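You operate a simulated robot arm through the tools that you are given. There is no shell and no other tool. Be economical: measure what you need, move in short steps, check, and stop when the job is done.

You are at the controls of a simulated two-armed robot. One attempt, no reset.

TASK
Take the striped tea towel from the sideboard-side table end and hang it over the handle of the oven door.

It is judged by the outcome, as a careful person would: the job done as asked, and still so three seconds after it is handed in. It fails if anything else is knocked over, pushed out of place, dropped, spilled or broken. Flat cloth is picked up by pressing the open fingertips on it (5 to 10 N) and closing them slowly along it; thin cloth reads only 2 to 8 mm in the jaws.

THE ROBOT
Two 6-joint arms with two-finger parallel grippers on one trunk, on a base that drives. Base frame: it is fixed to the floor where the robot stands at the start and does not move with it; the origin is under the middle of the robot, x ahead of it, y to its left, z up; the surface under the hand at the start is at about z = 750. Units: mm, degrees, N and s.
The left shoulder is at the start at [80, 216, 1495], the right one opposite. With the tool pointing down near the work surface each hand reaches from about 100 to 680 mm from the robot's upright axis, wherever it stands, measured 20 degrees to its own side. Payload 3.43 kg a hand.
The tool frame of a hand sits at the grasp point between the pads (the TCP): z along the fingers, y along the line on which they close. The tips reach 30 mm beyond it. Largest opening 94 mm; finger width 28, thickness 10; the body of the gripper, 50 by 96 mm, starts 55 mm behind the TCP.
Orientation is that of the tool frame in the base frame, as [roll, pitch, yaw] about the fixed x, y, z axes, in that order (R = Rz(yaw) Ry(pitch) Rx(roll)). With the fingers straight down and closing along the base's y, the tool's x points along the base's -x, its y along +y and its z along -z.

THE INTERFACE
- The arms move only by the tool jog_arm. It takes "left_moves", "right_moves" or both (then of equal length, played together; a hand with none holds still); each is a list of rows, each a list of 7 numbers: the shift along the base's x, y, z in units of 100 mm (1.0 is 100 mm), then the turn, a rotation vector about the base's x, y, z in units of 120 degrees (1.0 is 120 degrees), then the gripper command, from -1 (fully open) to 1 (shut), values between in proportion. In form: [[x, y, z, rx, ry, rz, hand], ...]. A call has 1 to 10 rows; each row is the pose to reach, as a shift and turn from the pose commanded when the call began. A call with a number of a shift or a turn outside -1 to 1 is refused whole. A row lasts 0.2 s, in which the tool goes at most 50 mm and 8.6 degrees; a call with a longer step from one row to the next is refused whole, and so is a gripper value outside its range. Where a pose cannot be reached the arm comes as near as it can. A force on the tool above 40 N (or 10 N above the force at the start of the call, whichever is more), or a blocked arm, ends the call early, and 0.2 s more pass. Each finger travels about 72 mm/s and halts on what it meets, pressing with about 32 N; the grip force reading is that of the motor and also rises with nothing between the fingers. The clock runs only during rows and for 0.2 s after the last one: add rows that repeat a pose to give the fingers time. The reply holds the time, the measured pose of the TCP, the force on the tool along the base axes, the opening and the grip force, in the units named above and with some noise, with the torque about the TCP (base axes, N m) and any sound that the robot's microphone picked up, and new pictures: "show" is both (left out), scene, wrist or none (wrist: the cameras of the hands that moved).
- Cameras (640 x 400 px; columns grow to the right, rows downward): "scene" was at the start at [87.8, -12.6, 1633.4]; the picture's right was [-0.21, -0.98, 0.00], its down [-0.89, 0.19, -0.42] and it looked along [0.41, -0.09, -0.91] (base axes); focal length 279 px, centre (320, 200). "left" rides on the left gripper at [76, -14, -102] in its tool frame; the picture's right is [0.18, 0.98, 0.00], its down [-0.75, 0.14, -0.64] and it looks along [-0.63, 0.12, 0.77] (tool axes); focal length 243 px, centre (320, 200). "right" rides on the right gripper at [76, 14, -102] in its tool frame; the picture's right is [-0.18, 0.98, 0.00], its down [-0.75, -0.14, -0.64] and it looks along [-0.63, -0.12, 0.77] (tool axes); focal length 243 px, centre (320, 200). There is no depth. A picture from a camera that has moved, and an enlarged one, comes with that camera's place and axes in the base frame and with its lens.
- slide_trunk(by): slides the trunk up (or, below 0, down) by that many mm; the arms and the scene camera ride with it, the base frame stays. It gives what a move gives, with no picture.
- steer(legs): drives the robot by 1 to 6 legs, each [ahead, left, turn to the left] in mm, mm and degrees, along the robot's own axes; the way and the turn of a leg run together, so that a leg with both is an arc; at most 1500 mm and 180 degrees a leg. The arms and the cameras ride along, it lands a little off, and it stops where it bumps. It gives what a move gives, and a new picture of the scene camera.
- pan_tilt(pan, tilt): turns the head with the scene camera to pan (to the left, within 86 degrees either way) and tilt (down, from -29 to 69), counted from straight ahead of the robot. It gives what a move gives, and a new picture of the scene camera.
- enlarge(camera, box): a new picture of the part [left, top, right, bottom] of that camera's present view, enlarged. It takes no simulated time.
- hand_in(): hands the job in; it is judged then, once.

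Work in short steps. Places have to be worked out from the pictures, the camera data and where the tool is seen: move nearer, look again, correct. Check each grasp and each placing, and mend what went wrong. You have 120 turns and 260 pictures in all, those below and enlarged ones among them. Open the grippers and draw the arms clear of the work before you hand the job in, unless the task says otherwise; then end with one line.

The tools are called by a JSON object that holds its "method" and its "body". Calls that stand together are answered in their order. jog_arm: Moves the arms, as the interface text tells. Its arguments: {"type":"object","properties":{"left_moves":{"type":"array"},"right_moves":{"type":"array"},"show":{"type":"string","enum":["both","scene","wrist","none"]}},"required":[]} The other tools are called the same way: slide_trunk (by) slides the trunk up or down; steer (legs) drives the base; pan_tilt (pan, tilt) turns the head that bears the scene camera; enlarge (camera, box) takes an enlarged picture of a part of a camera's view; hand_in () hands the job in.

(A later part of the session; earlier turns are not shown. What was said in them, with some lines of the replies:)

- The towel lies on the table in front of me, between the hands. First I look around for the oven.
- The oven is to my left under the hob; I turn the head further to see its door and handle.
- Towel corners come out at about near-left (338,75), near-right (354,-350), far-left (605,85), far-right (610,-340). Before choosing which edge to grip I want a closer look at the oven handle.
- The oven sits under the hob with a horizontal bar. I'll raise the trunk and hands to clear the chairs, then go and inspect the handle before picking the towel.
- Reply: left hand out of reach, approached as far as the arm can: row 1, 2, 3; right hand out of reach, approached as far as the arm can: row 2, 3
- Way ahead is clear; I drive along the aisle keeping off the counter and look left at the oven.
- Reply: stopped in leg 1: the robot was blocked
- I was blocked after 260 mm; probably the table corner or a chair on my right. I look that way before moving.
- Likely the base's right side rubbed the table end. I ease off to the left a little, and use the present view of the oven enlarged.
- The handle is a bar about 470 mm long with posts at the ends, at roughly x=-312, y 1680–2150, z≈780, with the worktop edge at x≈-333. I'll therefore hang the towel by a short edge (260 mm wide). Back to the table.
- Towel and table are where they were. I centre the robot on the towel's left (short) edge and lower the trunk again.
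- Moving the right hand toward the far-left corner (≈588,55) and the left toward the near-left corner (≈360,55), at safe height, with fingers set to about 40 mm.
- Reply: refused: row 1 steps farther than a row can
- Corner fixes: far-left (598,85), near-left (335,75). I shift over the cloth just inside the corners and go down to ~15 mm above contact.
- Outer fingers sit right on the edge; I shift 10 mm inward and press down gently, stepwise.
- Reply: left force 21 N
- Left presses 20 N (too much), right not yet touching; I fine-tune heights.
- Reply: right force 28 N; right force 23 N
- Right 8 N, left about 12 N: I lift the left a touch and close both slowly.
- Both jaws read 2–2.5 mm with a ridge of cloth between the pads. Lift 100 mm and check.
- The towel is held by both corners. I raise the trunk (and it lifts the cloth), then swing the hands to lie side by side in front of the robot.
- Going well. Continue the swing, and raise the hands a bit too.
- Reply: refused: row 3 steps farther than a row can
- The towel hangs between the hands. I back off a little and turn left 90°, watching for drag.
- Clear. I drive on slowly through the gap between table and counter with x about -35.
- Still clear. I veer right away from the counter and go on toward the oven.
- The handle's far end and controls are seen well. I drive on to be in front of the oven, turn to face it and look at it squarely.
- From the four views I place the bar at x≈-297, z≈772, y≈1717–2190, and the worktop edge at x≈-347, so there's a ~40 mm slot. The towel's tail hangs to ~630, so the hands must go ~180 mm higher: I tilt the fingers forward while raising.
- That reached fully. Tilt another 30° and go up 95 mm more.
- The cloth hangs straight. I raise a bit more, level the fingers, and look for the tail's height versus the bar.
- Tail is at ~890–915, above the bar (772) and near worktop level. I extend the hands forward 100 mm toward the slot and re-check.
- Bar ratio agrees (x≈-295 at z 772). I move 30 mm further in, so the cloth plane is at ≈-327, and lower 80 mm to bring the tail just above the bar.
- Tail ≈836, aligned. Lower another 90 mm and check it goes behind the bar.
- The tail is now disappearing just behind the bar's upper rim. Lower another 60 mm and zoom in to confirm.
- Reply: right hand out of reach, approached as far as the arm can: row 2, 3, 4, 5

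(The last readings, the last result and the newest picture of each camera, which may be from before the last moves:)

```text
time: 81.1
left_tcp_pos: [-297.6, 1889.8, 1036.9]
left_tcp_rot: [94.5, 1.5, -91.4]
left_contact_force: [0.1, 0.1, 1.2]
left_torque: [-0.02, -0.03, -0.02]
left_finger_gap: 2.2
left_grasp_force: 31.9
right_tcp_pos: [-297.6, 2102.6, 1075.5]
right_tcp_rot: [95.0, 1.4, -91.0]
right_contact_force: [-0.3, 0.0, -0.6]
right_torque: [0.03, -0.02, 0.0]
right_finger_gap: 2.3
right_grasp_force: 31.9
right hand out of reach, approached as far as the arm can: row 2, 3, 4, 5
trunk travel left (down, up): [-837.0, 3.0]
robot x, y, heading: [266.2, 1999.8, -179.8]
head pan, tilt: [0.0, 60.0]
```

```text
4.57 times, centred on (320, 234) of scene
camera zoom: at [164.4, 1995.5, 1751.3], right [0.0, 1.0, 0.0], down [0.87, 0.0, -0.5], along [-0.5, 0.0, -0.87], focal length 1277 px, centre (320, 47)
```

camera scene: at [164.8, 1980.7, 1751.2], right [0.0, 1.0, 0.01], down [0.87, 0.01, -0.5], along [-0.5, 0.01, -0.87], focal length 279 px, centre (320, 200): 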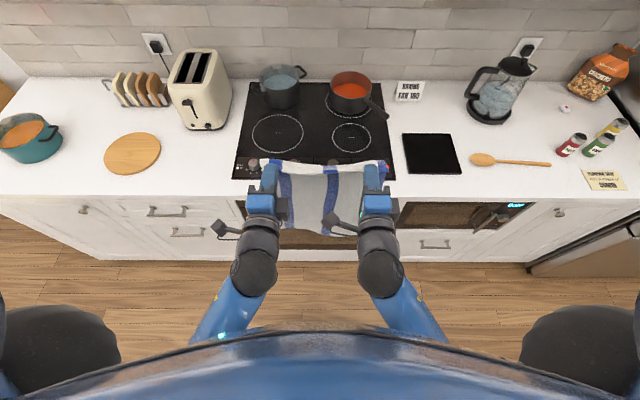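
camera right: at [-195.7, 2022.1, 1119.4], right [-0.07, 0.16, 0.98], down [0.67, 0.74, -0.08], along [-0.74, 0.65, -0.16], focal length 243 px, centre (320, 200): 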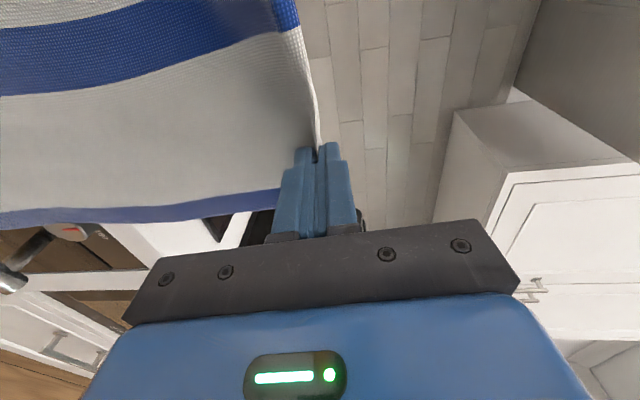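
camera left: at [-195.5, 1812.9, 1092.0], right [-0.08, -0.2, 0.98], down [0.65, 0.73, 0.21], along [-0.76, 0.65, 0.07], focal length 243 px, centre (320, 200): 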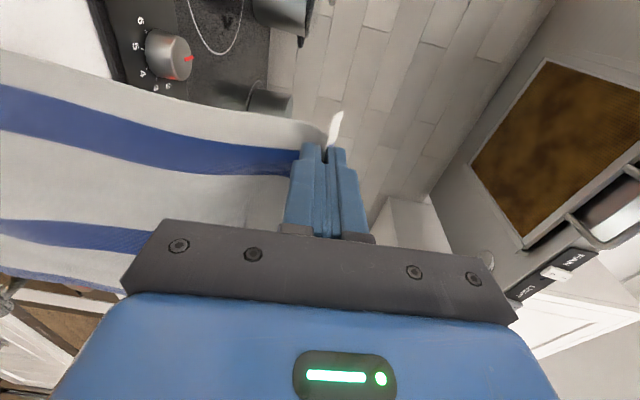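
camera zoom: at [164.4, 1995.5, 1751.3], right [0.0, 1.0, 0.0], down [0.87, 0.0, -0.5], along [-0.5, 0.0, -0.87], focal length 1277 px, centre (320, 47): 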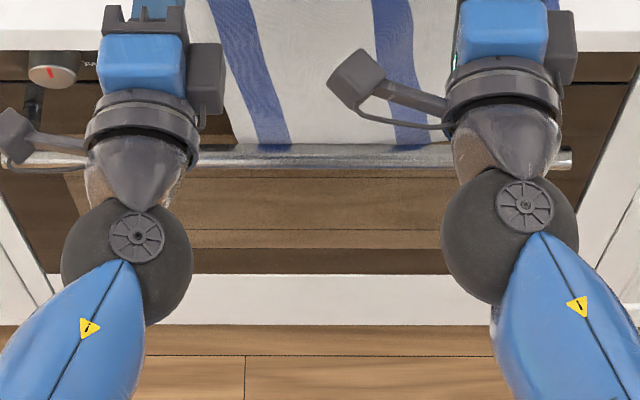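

The cloth is going behind the bar as intended. The right arm hit its limit, so I level the hands and lower with the trunk.

{"method": "jog_arm", "body": {"right_moves": [[0, 0, 0.2, 0, 0, 0, 1], [0, 0, 0.4, 0, 0, 0, 1], [0, 0, 0.4, 0, 0, 0, 1]], "left_moves": [[0, 0, 0.2, 0, 0, 0, 1], [0, 0, 0.4, 0, 0, 0, 1], [0, 0, 0.4, 0, 0, 0, 1]], "show": "none"}}

{"method": "slide_trunk", "body": {"by": -125}}

{"method": "enlarge", "body": {"camera": "scene", "box": [220, 150, 420, 275]}}

```text
time: 81.9
left_tcp_pos: [-297.4, 1891.0, 1078.3]
left_tcp_rot: [94.5, 1.3, -91.3]
left_contact_force: [0.8, 0.7, -0.3]
left_torque: [0.03, -0.05, -0.04]
left_finger_gap: 2.1
left_grasp_force: 31.3
right_tcp_pos: [-297.1, 2103.2, 1114.2]
right_tcp_rot: [94.4, 1.3, -91.1]
right_contact_force: [-0.6, 0.1, -0.3]
right_torque: [0.0, -0.04, 0.0]
right_finger_gap: 2.4
right_grasp_force: 31.9
trunk travel left (down, up): [-837.0, 3.0]
robot x, y, heading: [262.1, 1997.5, -179.9]
head pan, tilt: [0.0, 60.0]
```

```text
time: 83.4
left_tcp_pos: [-297.2, 1891.0, 954.0]
left_tcp_rot: [94.5, 1.2, -91.5]
left_contact_force: [0.6, 0.3, -0.2]
left_torque: [0.0, -0.06, 0.01]
left_finger_gap: 2.2
left_grasp_force: 32.6
right_tcp_pos: [-296.3, 2104.8, 989.8]
right_tcp_rot: [94.3, 1.3, -91.2]
right_contact_force: [0.0, -0.7, -1.0]
right_torque: [0.0, -0.03, 0.02]
right_finger_gap: 2.0
right_grasp_force: 31.9
trunk travel left (down, up): [-712.0, 128.0]
robot x, y, heading: [261.0, 1996.8, -180.2]
head pan, tilt: [0.0, 60.0]
```

```text
3.20 times, centred on (320, 212) of scene
camera zoom: at [164.7, 1995.5, 1626.3], right [0.0, 1.0, 0.0], down [0.87, 0.0, -0.5], along [-0.5, 0.0, -0.87], focal length 894 px, centre (320, 160)
```

zoom: 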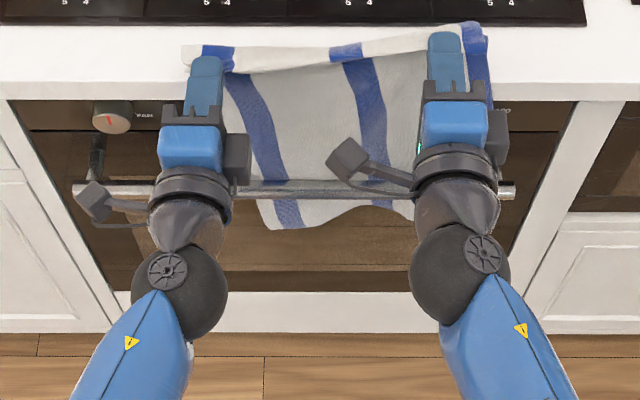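

{"method": "jog_arm", "body": {"right_moves": [[0, 0, -0.15, 0, 0, 0, 1], [0, 0, -0.33, 0, 0, 0, 1], [0, 0, -0.33, 0, 0, 0, 1]], "show": "wrist"}}

{"method": "enlarge", "body": {"camera": "scene", "box": [270, 180, 370, 242]}}

```text
time: 84.2
left_tcp_pos: [-296.6, 1892.1, 953.2]
left_tcp_rot: [94.4, 1.3, -91.4]
left_contact_force: [-0.6, -0.2, -0.1]
left_torque: [0.02, -0.07, 0.0]
left_finger_gap: 2.2
left_grasp_force: 32.4
right_tcp_pos: [-298.6, 2105.4, 958.0]
right_tcp_rot: [94.5, 1.3, -91.2]
right_contact_force: [-0.1, 0.2, -0.3]
right_torque: [-0.02, -0.08, -0.07]
right_finger_gap: 2.1
right_grasp_force: 32.1
trunk travel left (down, up): [-712.0, 128.0]
robot x, y, heading: [258.5, 1997.4, -179.8]
head pan, tilt: [0.0, 60.0]
camera right: at [-197.8, 2026.5, 978.7], right [-0.07, 0.16, 0.98], down [0.67, 0.74, -0.08], along [-0.74, 0.65, -0.16], focal length 243 px, centre (320, 200)
```

right: 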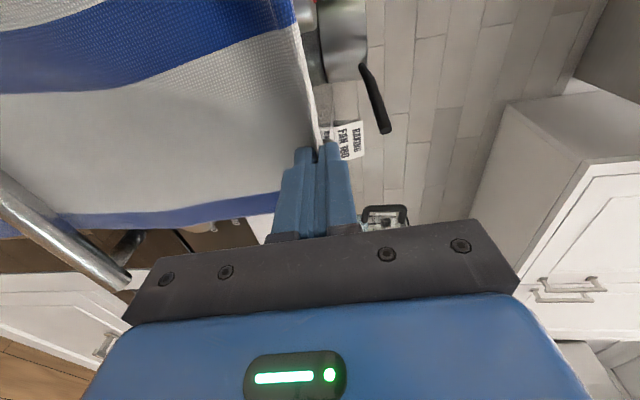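

```text
6.40 times, centred on (320, 211) of scene
camera zoom: at [164.8, 1995.5, 1626.3], right [0.0, 1.0, 0.0], down [0.87, 0.0, -0.5], along [-0.5, 0.0, -0.87], focal length 1788 px, centre (320, 130)
```

zoom: 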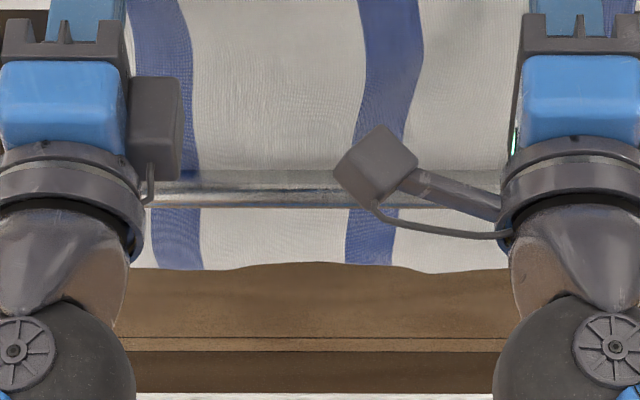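

The cloth clearly hangs behind the bar and shows below it (tail ≈ z 606). I lower 25 mm more for balance, then bring the hands out toward me.

{"method": "slide_trunk", "body": {"by": -25}}

{"method": "jog_arm", "body": {"right_moves": [[0.2, 0, 0, 0, 0, 0, 1], [0.4, 0, 0, 0, 0, 0, 1], [0.6, 0, 0, 0, 0, 0, 1], [0.8, 0, 0, 0, 0, 0, 1], [1, 0, 0, 0, 0, 0, 1]], "left_moves": [[0.2, 0, 0, 0, 0, 0, 1], [0.4, 0, 0, 0, 0, 0, 1], [0.6, 0, 0, 0, 0, 0, 1], [0.8, 0, 0, 0, 0, 0, 1], [1, 0, 0, 0, 0, 0, 1]], "show": "none"}}

{"method": "slide_trunk", "body": {"by": -90}}

{"method": "enlarge", "body": {"camera": "scene", "box": [220, 150, 420, 275]}}

```text
time: 84.9
left_tcp_pos: [-296.7, 1891.0, 928.2]
left_tcp_rot: [94.3, 1.3, -91.4]
left_contact_force: [0.1, -0.2, 1.2]
left_torque: [0.0, -0.04, -0.02]
left_finger_gap: 2.4
left_grasp_force: 32.1
right_tcp_pos: [-296.9, 2106.4, 932.3]
right_tcp_rot: [94.3, 1.3, -91.3]
right_contact_force: [0.1, -0.2, -0.5]
right_torque: [-0.01, -0.06, 0.02]
right_finger_gap: 2.2
right_grasp_force: 31.8
trunk travel left (down, up): [-687.0, 153.0]
robot x, y, heading: [262.8, 1996.4, -180.0]
head pan, tilt: [0.0, 60.0]
```

```text
time: 86.1
left_tcp_pos: [-195.8, 1890.2, 928.7]
left_tcp_rot: [94.4, 1.3, -91.4]
left_contact_force: [-0.4, 1.3, 0.3]
left_torque: [-0.01, -0.03, -0.02]
left_finger_gap: 2.1
left_grasp_force: 31.6
right_tcp_pos: [-202.0, 2104.4, 949.1]
right_tcp_rot: [94.7, 1.6, -91.1]
right_contact_force: [0.2, -0.9, -0.1]
right_torque: [0.01, -0.02, -0.02]
right_finger_gap: 2.4
right_grasp_force: 32.5
right hand out of reach, approached as far as the arm can: row 3, 4, 5
trunk travel left (down, up): [-687.0, 153.0]
robot x, y, heading: [262.7, 1994.4, -179.9]
head pan, tilt: [0.0, 60.0]
```

```text
time: 87.4
left_tcp_pos: [-198.0, 1890.7, 838.6]
left_tcp_rot: [94.5, 1.2, -91.3]
left_contact_force: [0.1, -0.7, -0.3]
left_torque: [0.02, -0.01, 0.01]
left_finger_gap: 2.3
left_grasp_force: 32.2
right_tcp_pos: [-203.1, 2104.2, 858.1]
right_tcp_rot: [94.8, 1.4, -91.2]
right_contact_force: [0.0, 0.3, 0.3]
right_torque: [-0.01, -0.03, 0.02]
right_finger_gap: 2.0
right_grasp_force: 32.4
trunk travel left (down, up): [-597.0, 243.0]
robot x, y, heading: [262.7, 1993.4, -179.9]
head pan, tilt: [0.0, 60.0]
```

```text
3.20 times, centred on (320, 212) of scene
camera zoom: at [164.8, 1995.5, 1511.3], right [0.0, 1.0, 0.0], down [0.87, 0.0, -0.5], along [-0.5, 0.0, -0.87], focal length 894 px, centre (320, 160)
```

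zoom: 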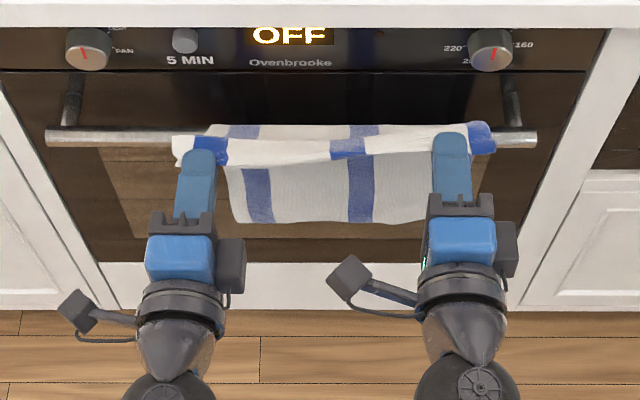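

The towel is now over the bar with its tail hanging behind. I level the hands and lower the front half with the trunk.

{"method": "jog_arm", "body": {"left_moves": [[0, 0, 0.1, 0, 0, 0, 1], [0, 0, 0.2, 0, 0, 0, 1]], "show": "none"}}

{"method": "slide_trunk", "body": {"by": -180}}

{"method": "enlarge", "body": {"camera": "scene", "box": [160, 100, 480, 300]}}

```text
time: 88.0
left_tcp_pos: [-198.2, 1889.9, 859.0]
left_tcp_rot: [94.5, 1.2, -91.4]
left_contact_force: [-0.3, 1.2, -0.8]
left_torque: [-0.01, -0.02, -0.01]
left_finger_gap: 2.2
left_grasp_force: 31.5
right_tcp_pos: [-203.6, 2104.5, 857.4]
right_tcp_rot: [94.8, 1.4, -91.2]
right_contact_force: [-0.2, 0.7, -0.2]
right_torque: [-0.01, -0.06, 0.04]
right_finger_gap: 2.2
right_grasp_force: 31.9
trunk travel left (down, up): [-597.0, 243.0]
robot x, y, heading: [265.8, 1999.5, -179.8]
head pan, tilt: [0.0, 60.0]
```

```text
time: 90.0
left_tcp_pos: [-198.5, 1889.6, 678.9]
left_tcp_rot: [94.6, 1.2, -91.3]
left_contact_force: [-0.5, 0.5, -0.3]
left_torque: [0.03, -0.06, 0.04]
left_finger_gap: 2.3
left_grasp_force: 32.1
right_tcp_pos: [-203.0, 2103.2, 677.9]
right_tcp_rot: [94.9, 1.5, -91.2]
right_contact_force: [0.2, 0.7, -0.7]
right_torque: [0.03, 0.0, 0.02]
right_finger_gap: 2.2
right_grasp_force: 31.9
trunk travel left (down, up): [-417.0, 423.0]
robot x, y, heading: [264.4, 1996.8, -179.8]
head pan, tilt: [0.0, 60.0]
```

```text
2.00 times, centred on (320, 200) of scene
camera zoom: at [164.8, 1995.5, 1331.3], right [0.0, 1.0, 0.0], down [0.87, 0.0, -0.5], along [-0.5, 0.0, -0.87], focal length 559 px, centre (320, 200)
```

zoom: 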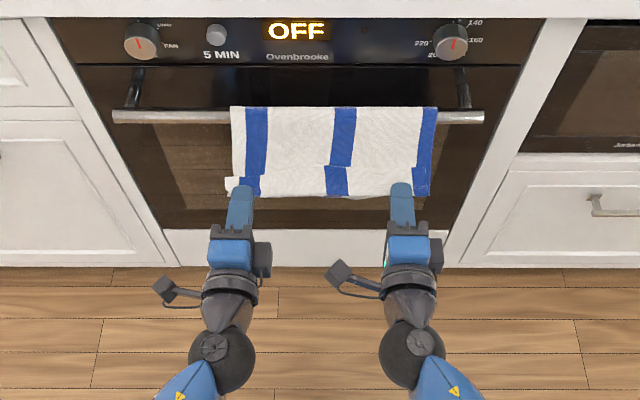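

Nicely draped. I lower another 50 mm so the front hangs nearly straight, then open slowly.

{"method": "slide_trunk", "body": {"by": -50}}

{"method": "enlarge", "body": {"camera": "scene", "box": [160, 70, 480, 270]}}

```text
time: 90.9
left_tcp_pos: [-197.1, 1890.7, 629.8]
left_tcp_rot: [94.5, 1.2, -91.5]
left_contact_force: [-0.1, -0.6, -0.9]
left_torque: [-0.04, -0.02, 0.02]
left_finger_gap: 2.4
left_grasp_force: 32.0
right_tcp_pos: [-202.5, 2104.6, 628.4]
right_tcp_rot: [94.9, 1.4, -91.1]
right_contact_force: [0.1, -0.3, 0.2]
right_torque: [-0.01, -0.01, 0.02]
right_finger_gap: 2.2
right_grasp_force: 31.6
trunk travel left (down, up): [-367.0, 473.0]
robot x, y, heading: [260.8, 1999.1, -179.9]
head pan, tilt: [0.0, 60.0]
```

```text
2.00 times, centred on (320, 170) of scene
camera zoom: at [164.8, 1995.5, 1281.3], right [0.0, 1.0, 0.0], down [0.87, 0.0, -0.5], along [-0.5, 0.0, -0.87], focal length 559 px, centre (320, 260)
```

zoom: 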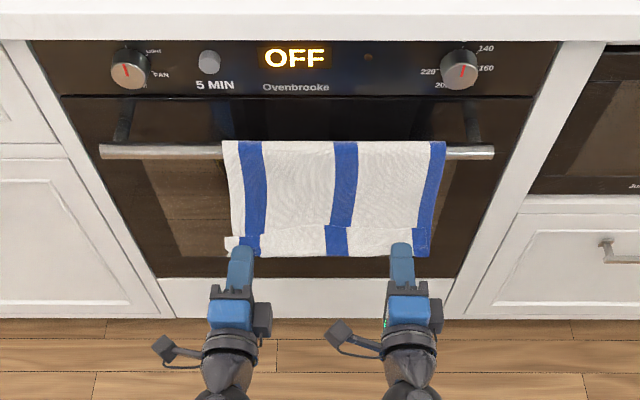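

Release: open fully, wait, and view.

{"method": "jog_arm", "body": {"right_moves": [[0, 0, 0, 0, 0, 0, 0.8], [0, 0, 0, 0, 0, 0, 0.5], [0, 0, 0, 0, 0, 0, 0.3], [0, 0, 0, 0, 0, 0, 0.3], [0, 0, 0, 0, 0, 0, 0.3]], "left_moves": [[0, 0, 0, 0, 0, 0, 0.8], [0, 0, 0, 0, 0, 0, 0.5], [0, 0, 0, 0, 0, 0, 0.3], [0, 0, 0, 0, 0, 0, 0.3], [0, 0, 0, 0, 0, 0, 0.3]], "show": "both"}}

```text
time: 92.1
left_tcp_pos: [-197.5, 1889.9, 628.8]
left_tcp_rot: [94.6, 1.2, -91.3]
left_contact_force: [-0.8, -0.4, 0.0]
left_torque: [0.03, -0.03, -0.03]
left_finger_gap: 33.0
left_grasp_force: 0.1
right_tcp_pos: [-203.4, 2103.7, 628.1]
right_tcp_rot: [94.8, 1.3, -91.1]
right_contact_force: [0.0, 0.0, 0.5]
right_torque: [0.02, 0.01, 0.04]
right_finger_gap: 33.0
right_grasp_force: 0.0
trunk travel left (down, up): [-367.0, 473.0]
robot x, y, heading: [260.1, 1997.2, -179.8]
head pan, tilt: [0.0, 60.0]
camera scene: at [164.7, 1995.5, 1281.3], right [0.0, 1.0, 0.0], down [0.87, 0.0, -0.5], along [-0.5, 0.0, -0.87], focal length 279 px, centre (320, 200)
camera right: at [-103.5, 2025.8, 650.1], right [-0.08, 0.16, 0.98], down [0.67, 0.74, -0.07], along [-0.74, 0.65, -0.17], focal length 243 px, centre (320, 200)
camera left: at [-96.9, 1812.0, 621.2], right [-0.08, -0.2, 0.98], down [0.65, 0.73, 0.21], along [-0.76, 0.65, 0.07], focal length 243 px, centre (320, 200)
```

scene: 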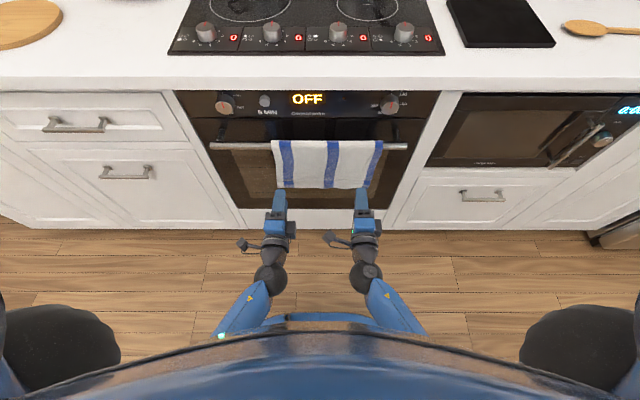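
right: 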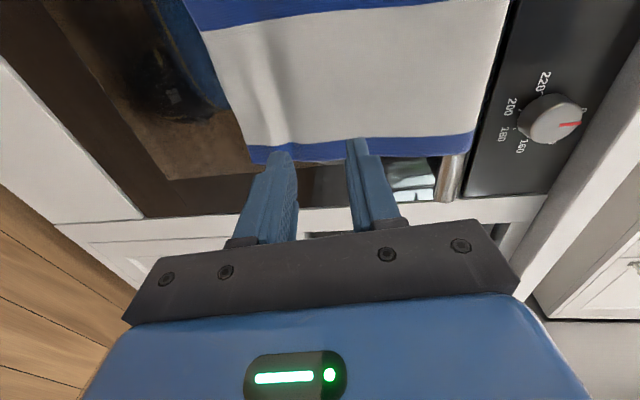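
left: 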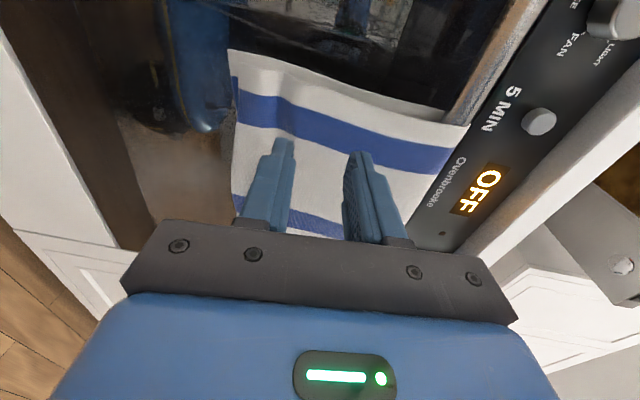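

Released and hanging freely. I back the robot straight out 200 mm and open the grippers fully.

{"method": "steer", "body": {"legs": [[-200, 0, 0]]}}

{"method": "jog_arm", "body": {"right_moves": [[0.1, 0, 0, 0, 0, 0, -1], [0.1, 0, 0, 0, 0, 0, -1], [0.1, 0, 0, 0, 0, 0, -1], [0.1, 0, 0, 0, 0, 0, -1]], "left_moves": [[0.1, 0, 0, 0, 0, 0, -1], [0.1, 0, 0, 0, 0, 0, -1], [0.1, 0, 0, 0, 0, 0, -1], [0.1, 0, 0, 0, 0, 0, -1]], "show": "wrist"}}

{"method": "pan_tilt", "body": {"pan": 0, "tilt": 45}}

{"method": "enlarge", "body": {"camera": "scene", "box": [220, 110, 440, 248]}}

```text
time: 93.7
left_tcp_pos: [-0.4, 1889.7, 629.1]
left_tcp_rot: [94.4, 1.3, -91.2]
left_contact_force: [0.1, -0.3, 0.7]
left_torque: [0.0, -0.02, 0.0]
left_finger_gap: 32.8
left_grasp_force: 0.0
right_tcp_pos: [-6.0, 2105.2, 627.9]
right_tcp_rot: [94.7, 1.4, -91.0]
right_contact_force: [-0.3, 0.3, -0.5]
right_torque: [0.01, -0.04, 0.0]
right_finger_gap: 33.0
right_grasp_force: 0.1
trunk travel left (down, up): [-367.0, 473.0]
robot x, y, heading: [459.8, 1996.4, -179.8]
head pan, tilt: [0.0, 60.0]
camera scene: at [362.8, 1995.9, 1281.4], right [0.0, 1.0, 0.0], down [0.87, 0.0, -0.5], along [-0.5, 0.0, -0.87], focal length 279 px, centre (320, 200)
```

scene: 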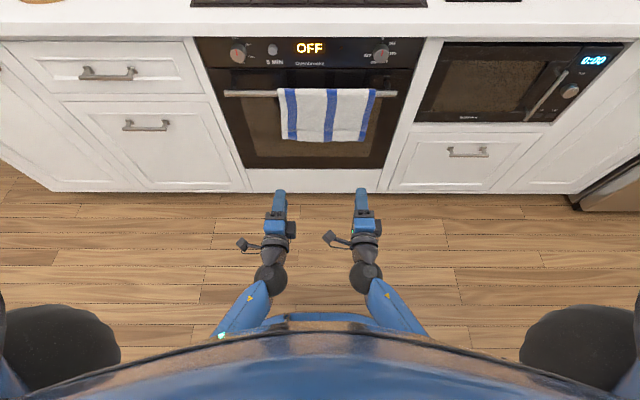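

```text
time: 94.7
left_tcp_pos: [9.3, 1888.7, 628.6]
left_tcp_rot: [94.4, 1.3, -91.4]
left_contact_force: [0.3, 0.3, 0.1]
left_torque: [-0.01, 0.0, 0.01]
left_finger_gap: 93.9
left_grasp_force: 0.1
right_tcp_pos: [3.7, 2104.6, 629.1]
right_tcp_rot: [95.1, 1.6, -91.0]
right_contact_force: [0.1, 0.4, 0.4]
right_torque: [0.0, -0.01, 0.01]
right_finger_gap: 94.0
right_grasp_force: 0.0
trunk travel left (down, up): [-367.0, 473.0]
robot x, y, heading: [457.7, 1999.7, -179.8]
head pan, tilt: [0.0, 60.0]
camera right: at [103.6, 2026.3, 651.5], right [-0.08, 0.16, 0.98], down [0.67, 0.74, -0.06], along [-0.74, 0.65, -0.17], focal length 243 px, centre (320, 200)
camera left: at [110.0, 1811.7, 621.2], right [-0.08, -0.21, 0.98], down [0.65, 0.73, 0.21], along [-0.76, 0.65, 0.07], focal length 243 px, centre (320, 200)
```

right: 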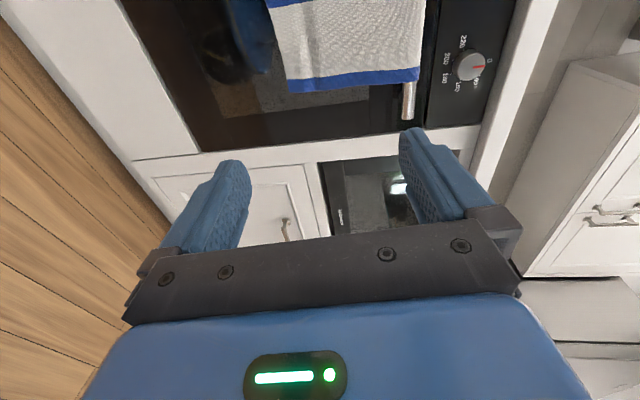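
left: 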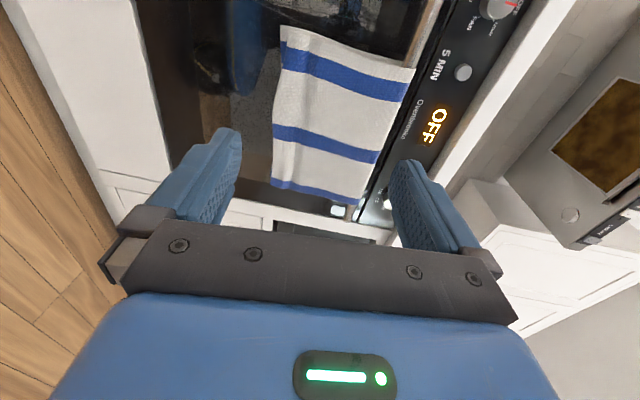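

```text
time: 95.5
left_tcp_pos: [8.1, 1888.7, 629.6]
left_tcp_rot: [94.4, 1.2, -91.2]
left_contact_force: [-0.1, -0.3, -0.1]
left_torque: [0.02, -0.01, -0.02]
left_finger_gap: 94.2
left_grasp_force: 0.1
right_tcp_pos: [3.6, 2103.3, 629.7]
right_tcp_rot: [95.1, 1.5, -91.1]
right_contact_force: [0.7, 0.5, 0.1]
right_torque: [-0.05, 0.02, 0.01]
right_finger_gap: 93.7
right_grasp_force: 0.1
trunk travel left (down, up): [-367.0, 473.0]
robot x, y, heading: [458.9, 1996.6, -179.8]
head pan, tilt: [0.0, 45.0]
camera scene: at [347.3, 1995.9, 1300.7], right [0.0, 1.0, 0.0], down [0.71, 0.0, -0.71], along [-0.71, 0.0, -0.71], focal length 279 px, centre (320, 200)
```

scene: 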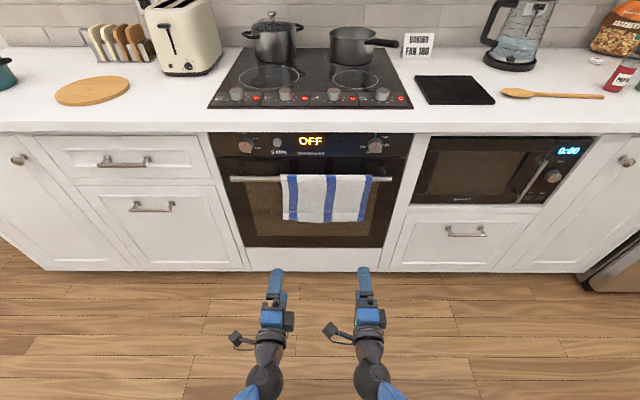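

```text
2.90 times, centred on (330, 179) of scene
camera zoom: at [347.3, 1995.9, 1300.7], right [0.0, 1.0, 0.0], down [0.71, 0.0, -0.71], along [-0.71, 0.0, -0.71], focal length 810 px, centre (291, 261)
```

zoom: 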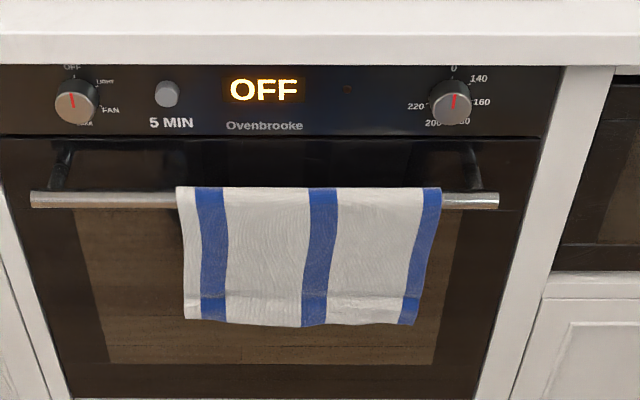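

The towel hangs stably over the handle, hands are open and clear, and nothing else was disturbed. Handing in.

{"method": "hand_in", "body": {}}

```text
The job is handed in.
```

The striped tea towel is hanging over the oven door handle, draped on both sides of the bar. It stayed steady after I let go, and both hands are open and clear. Early on the base was blocked beside the table, probably by its end; afterwards the towel and table measured in the same place and I saw nothing else moved.
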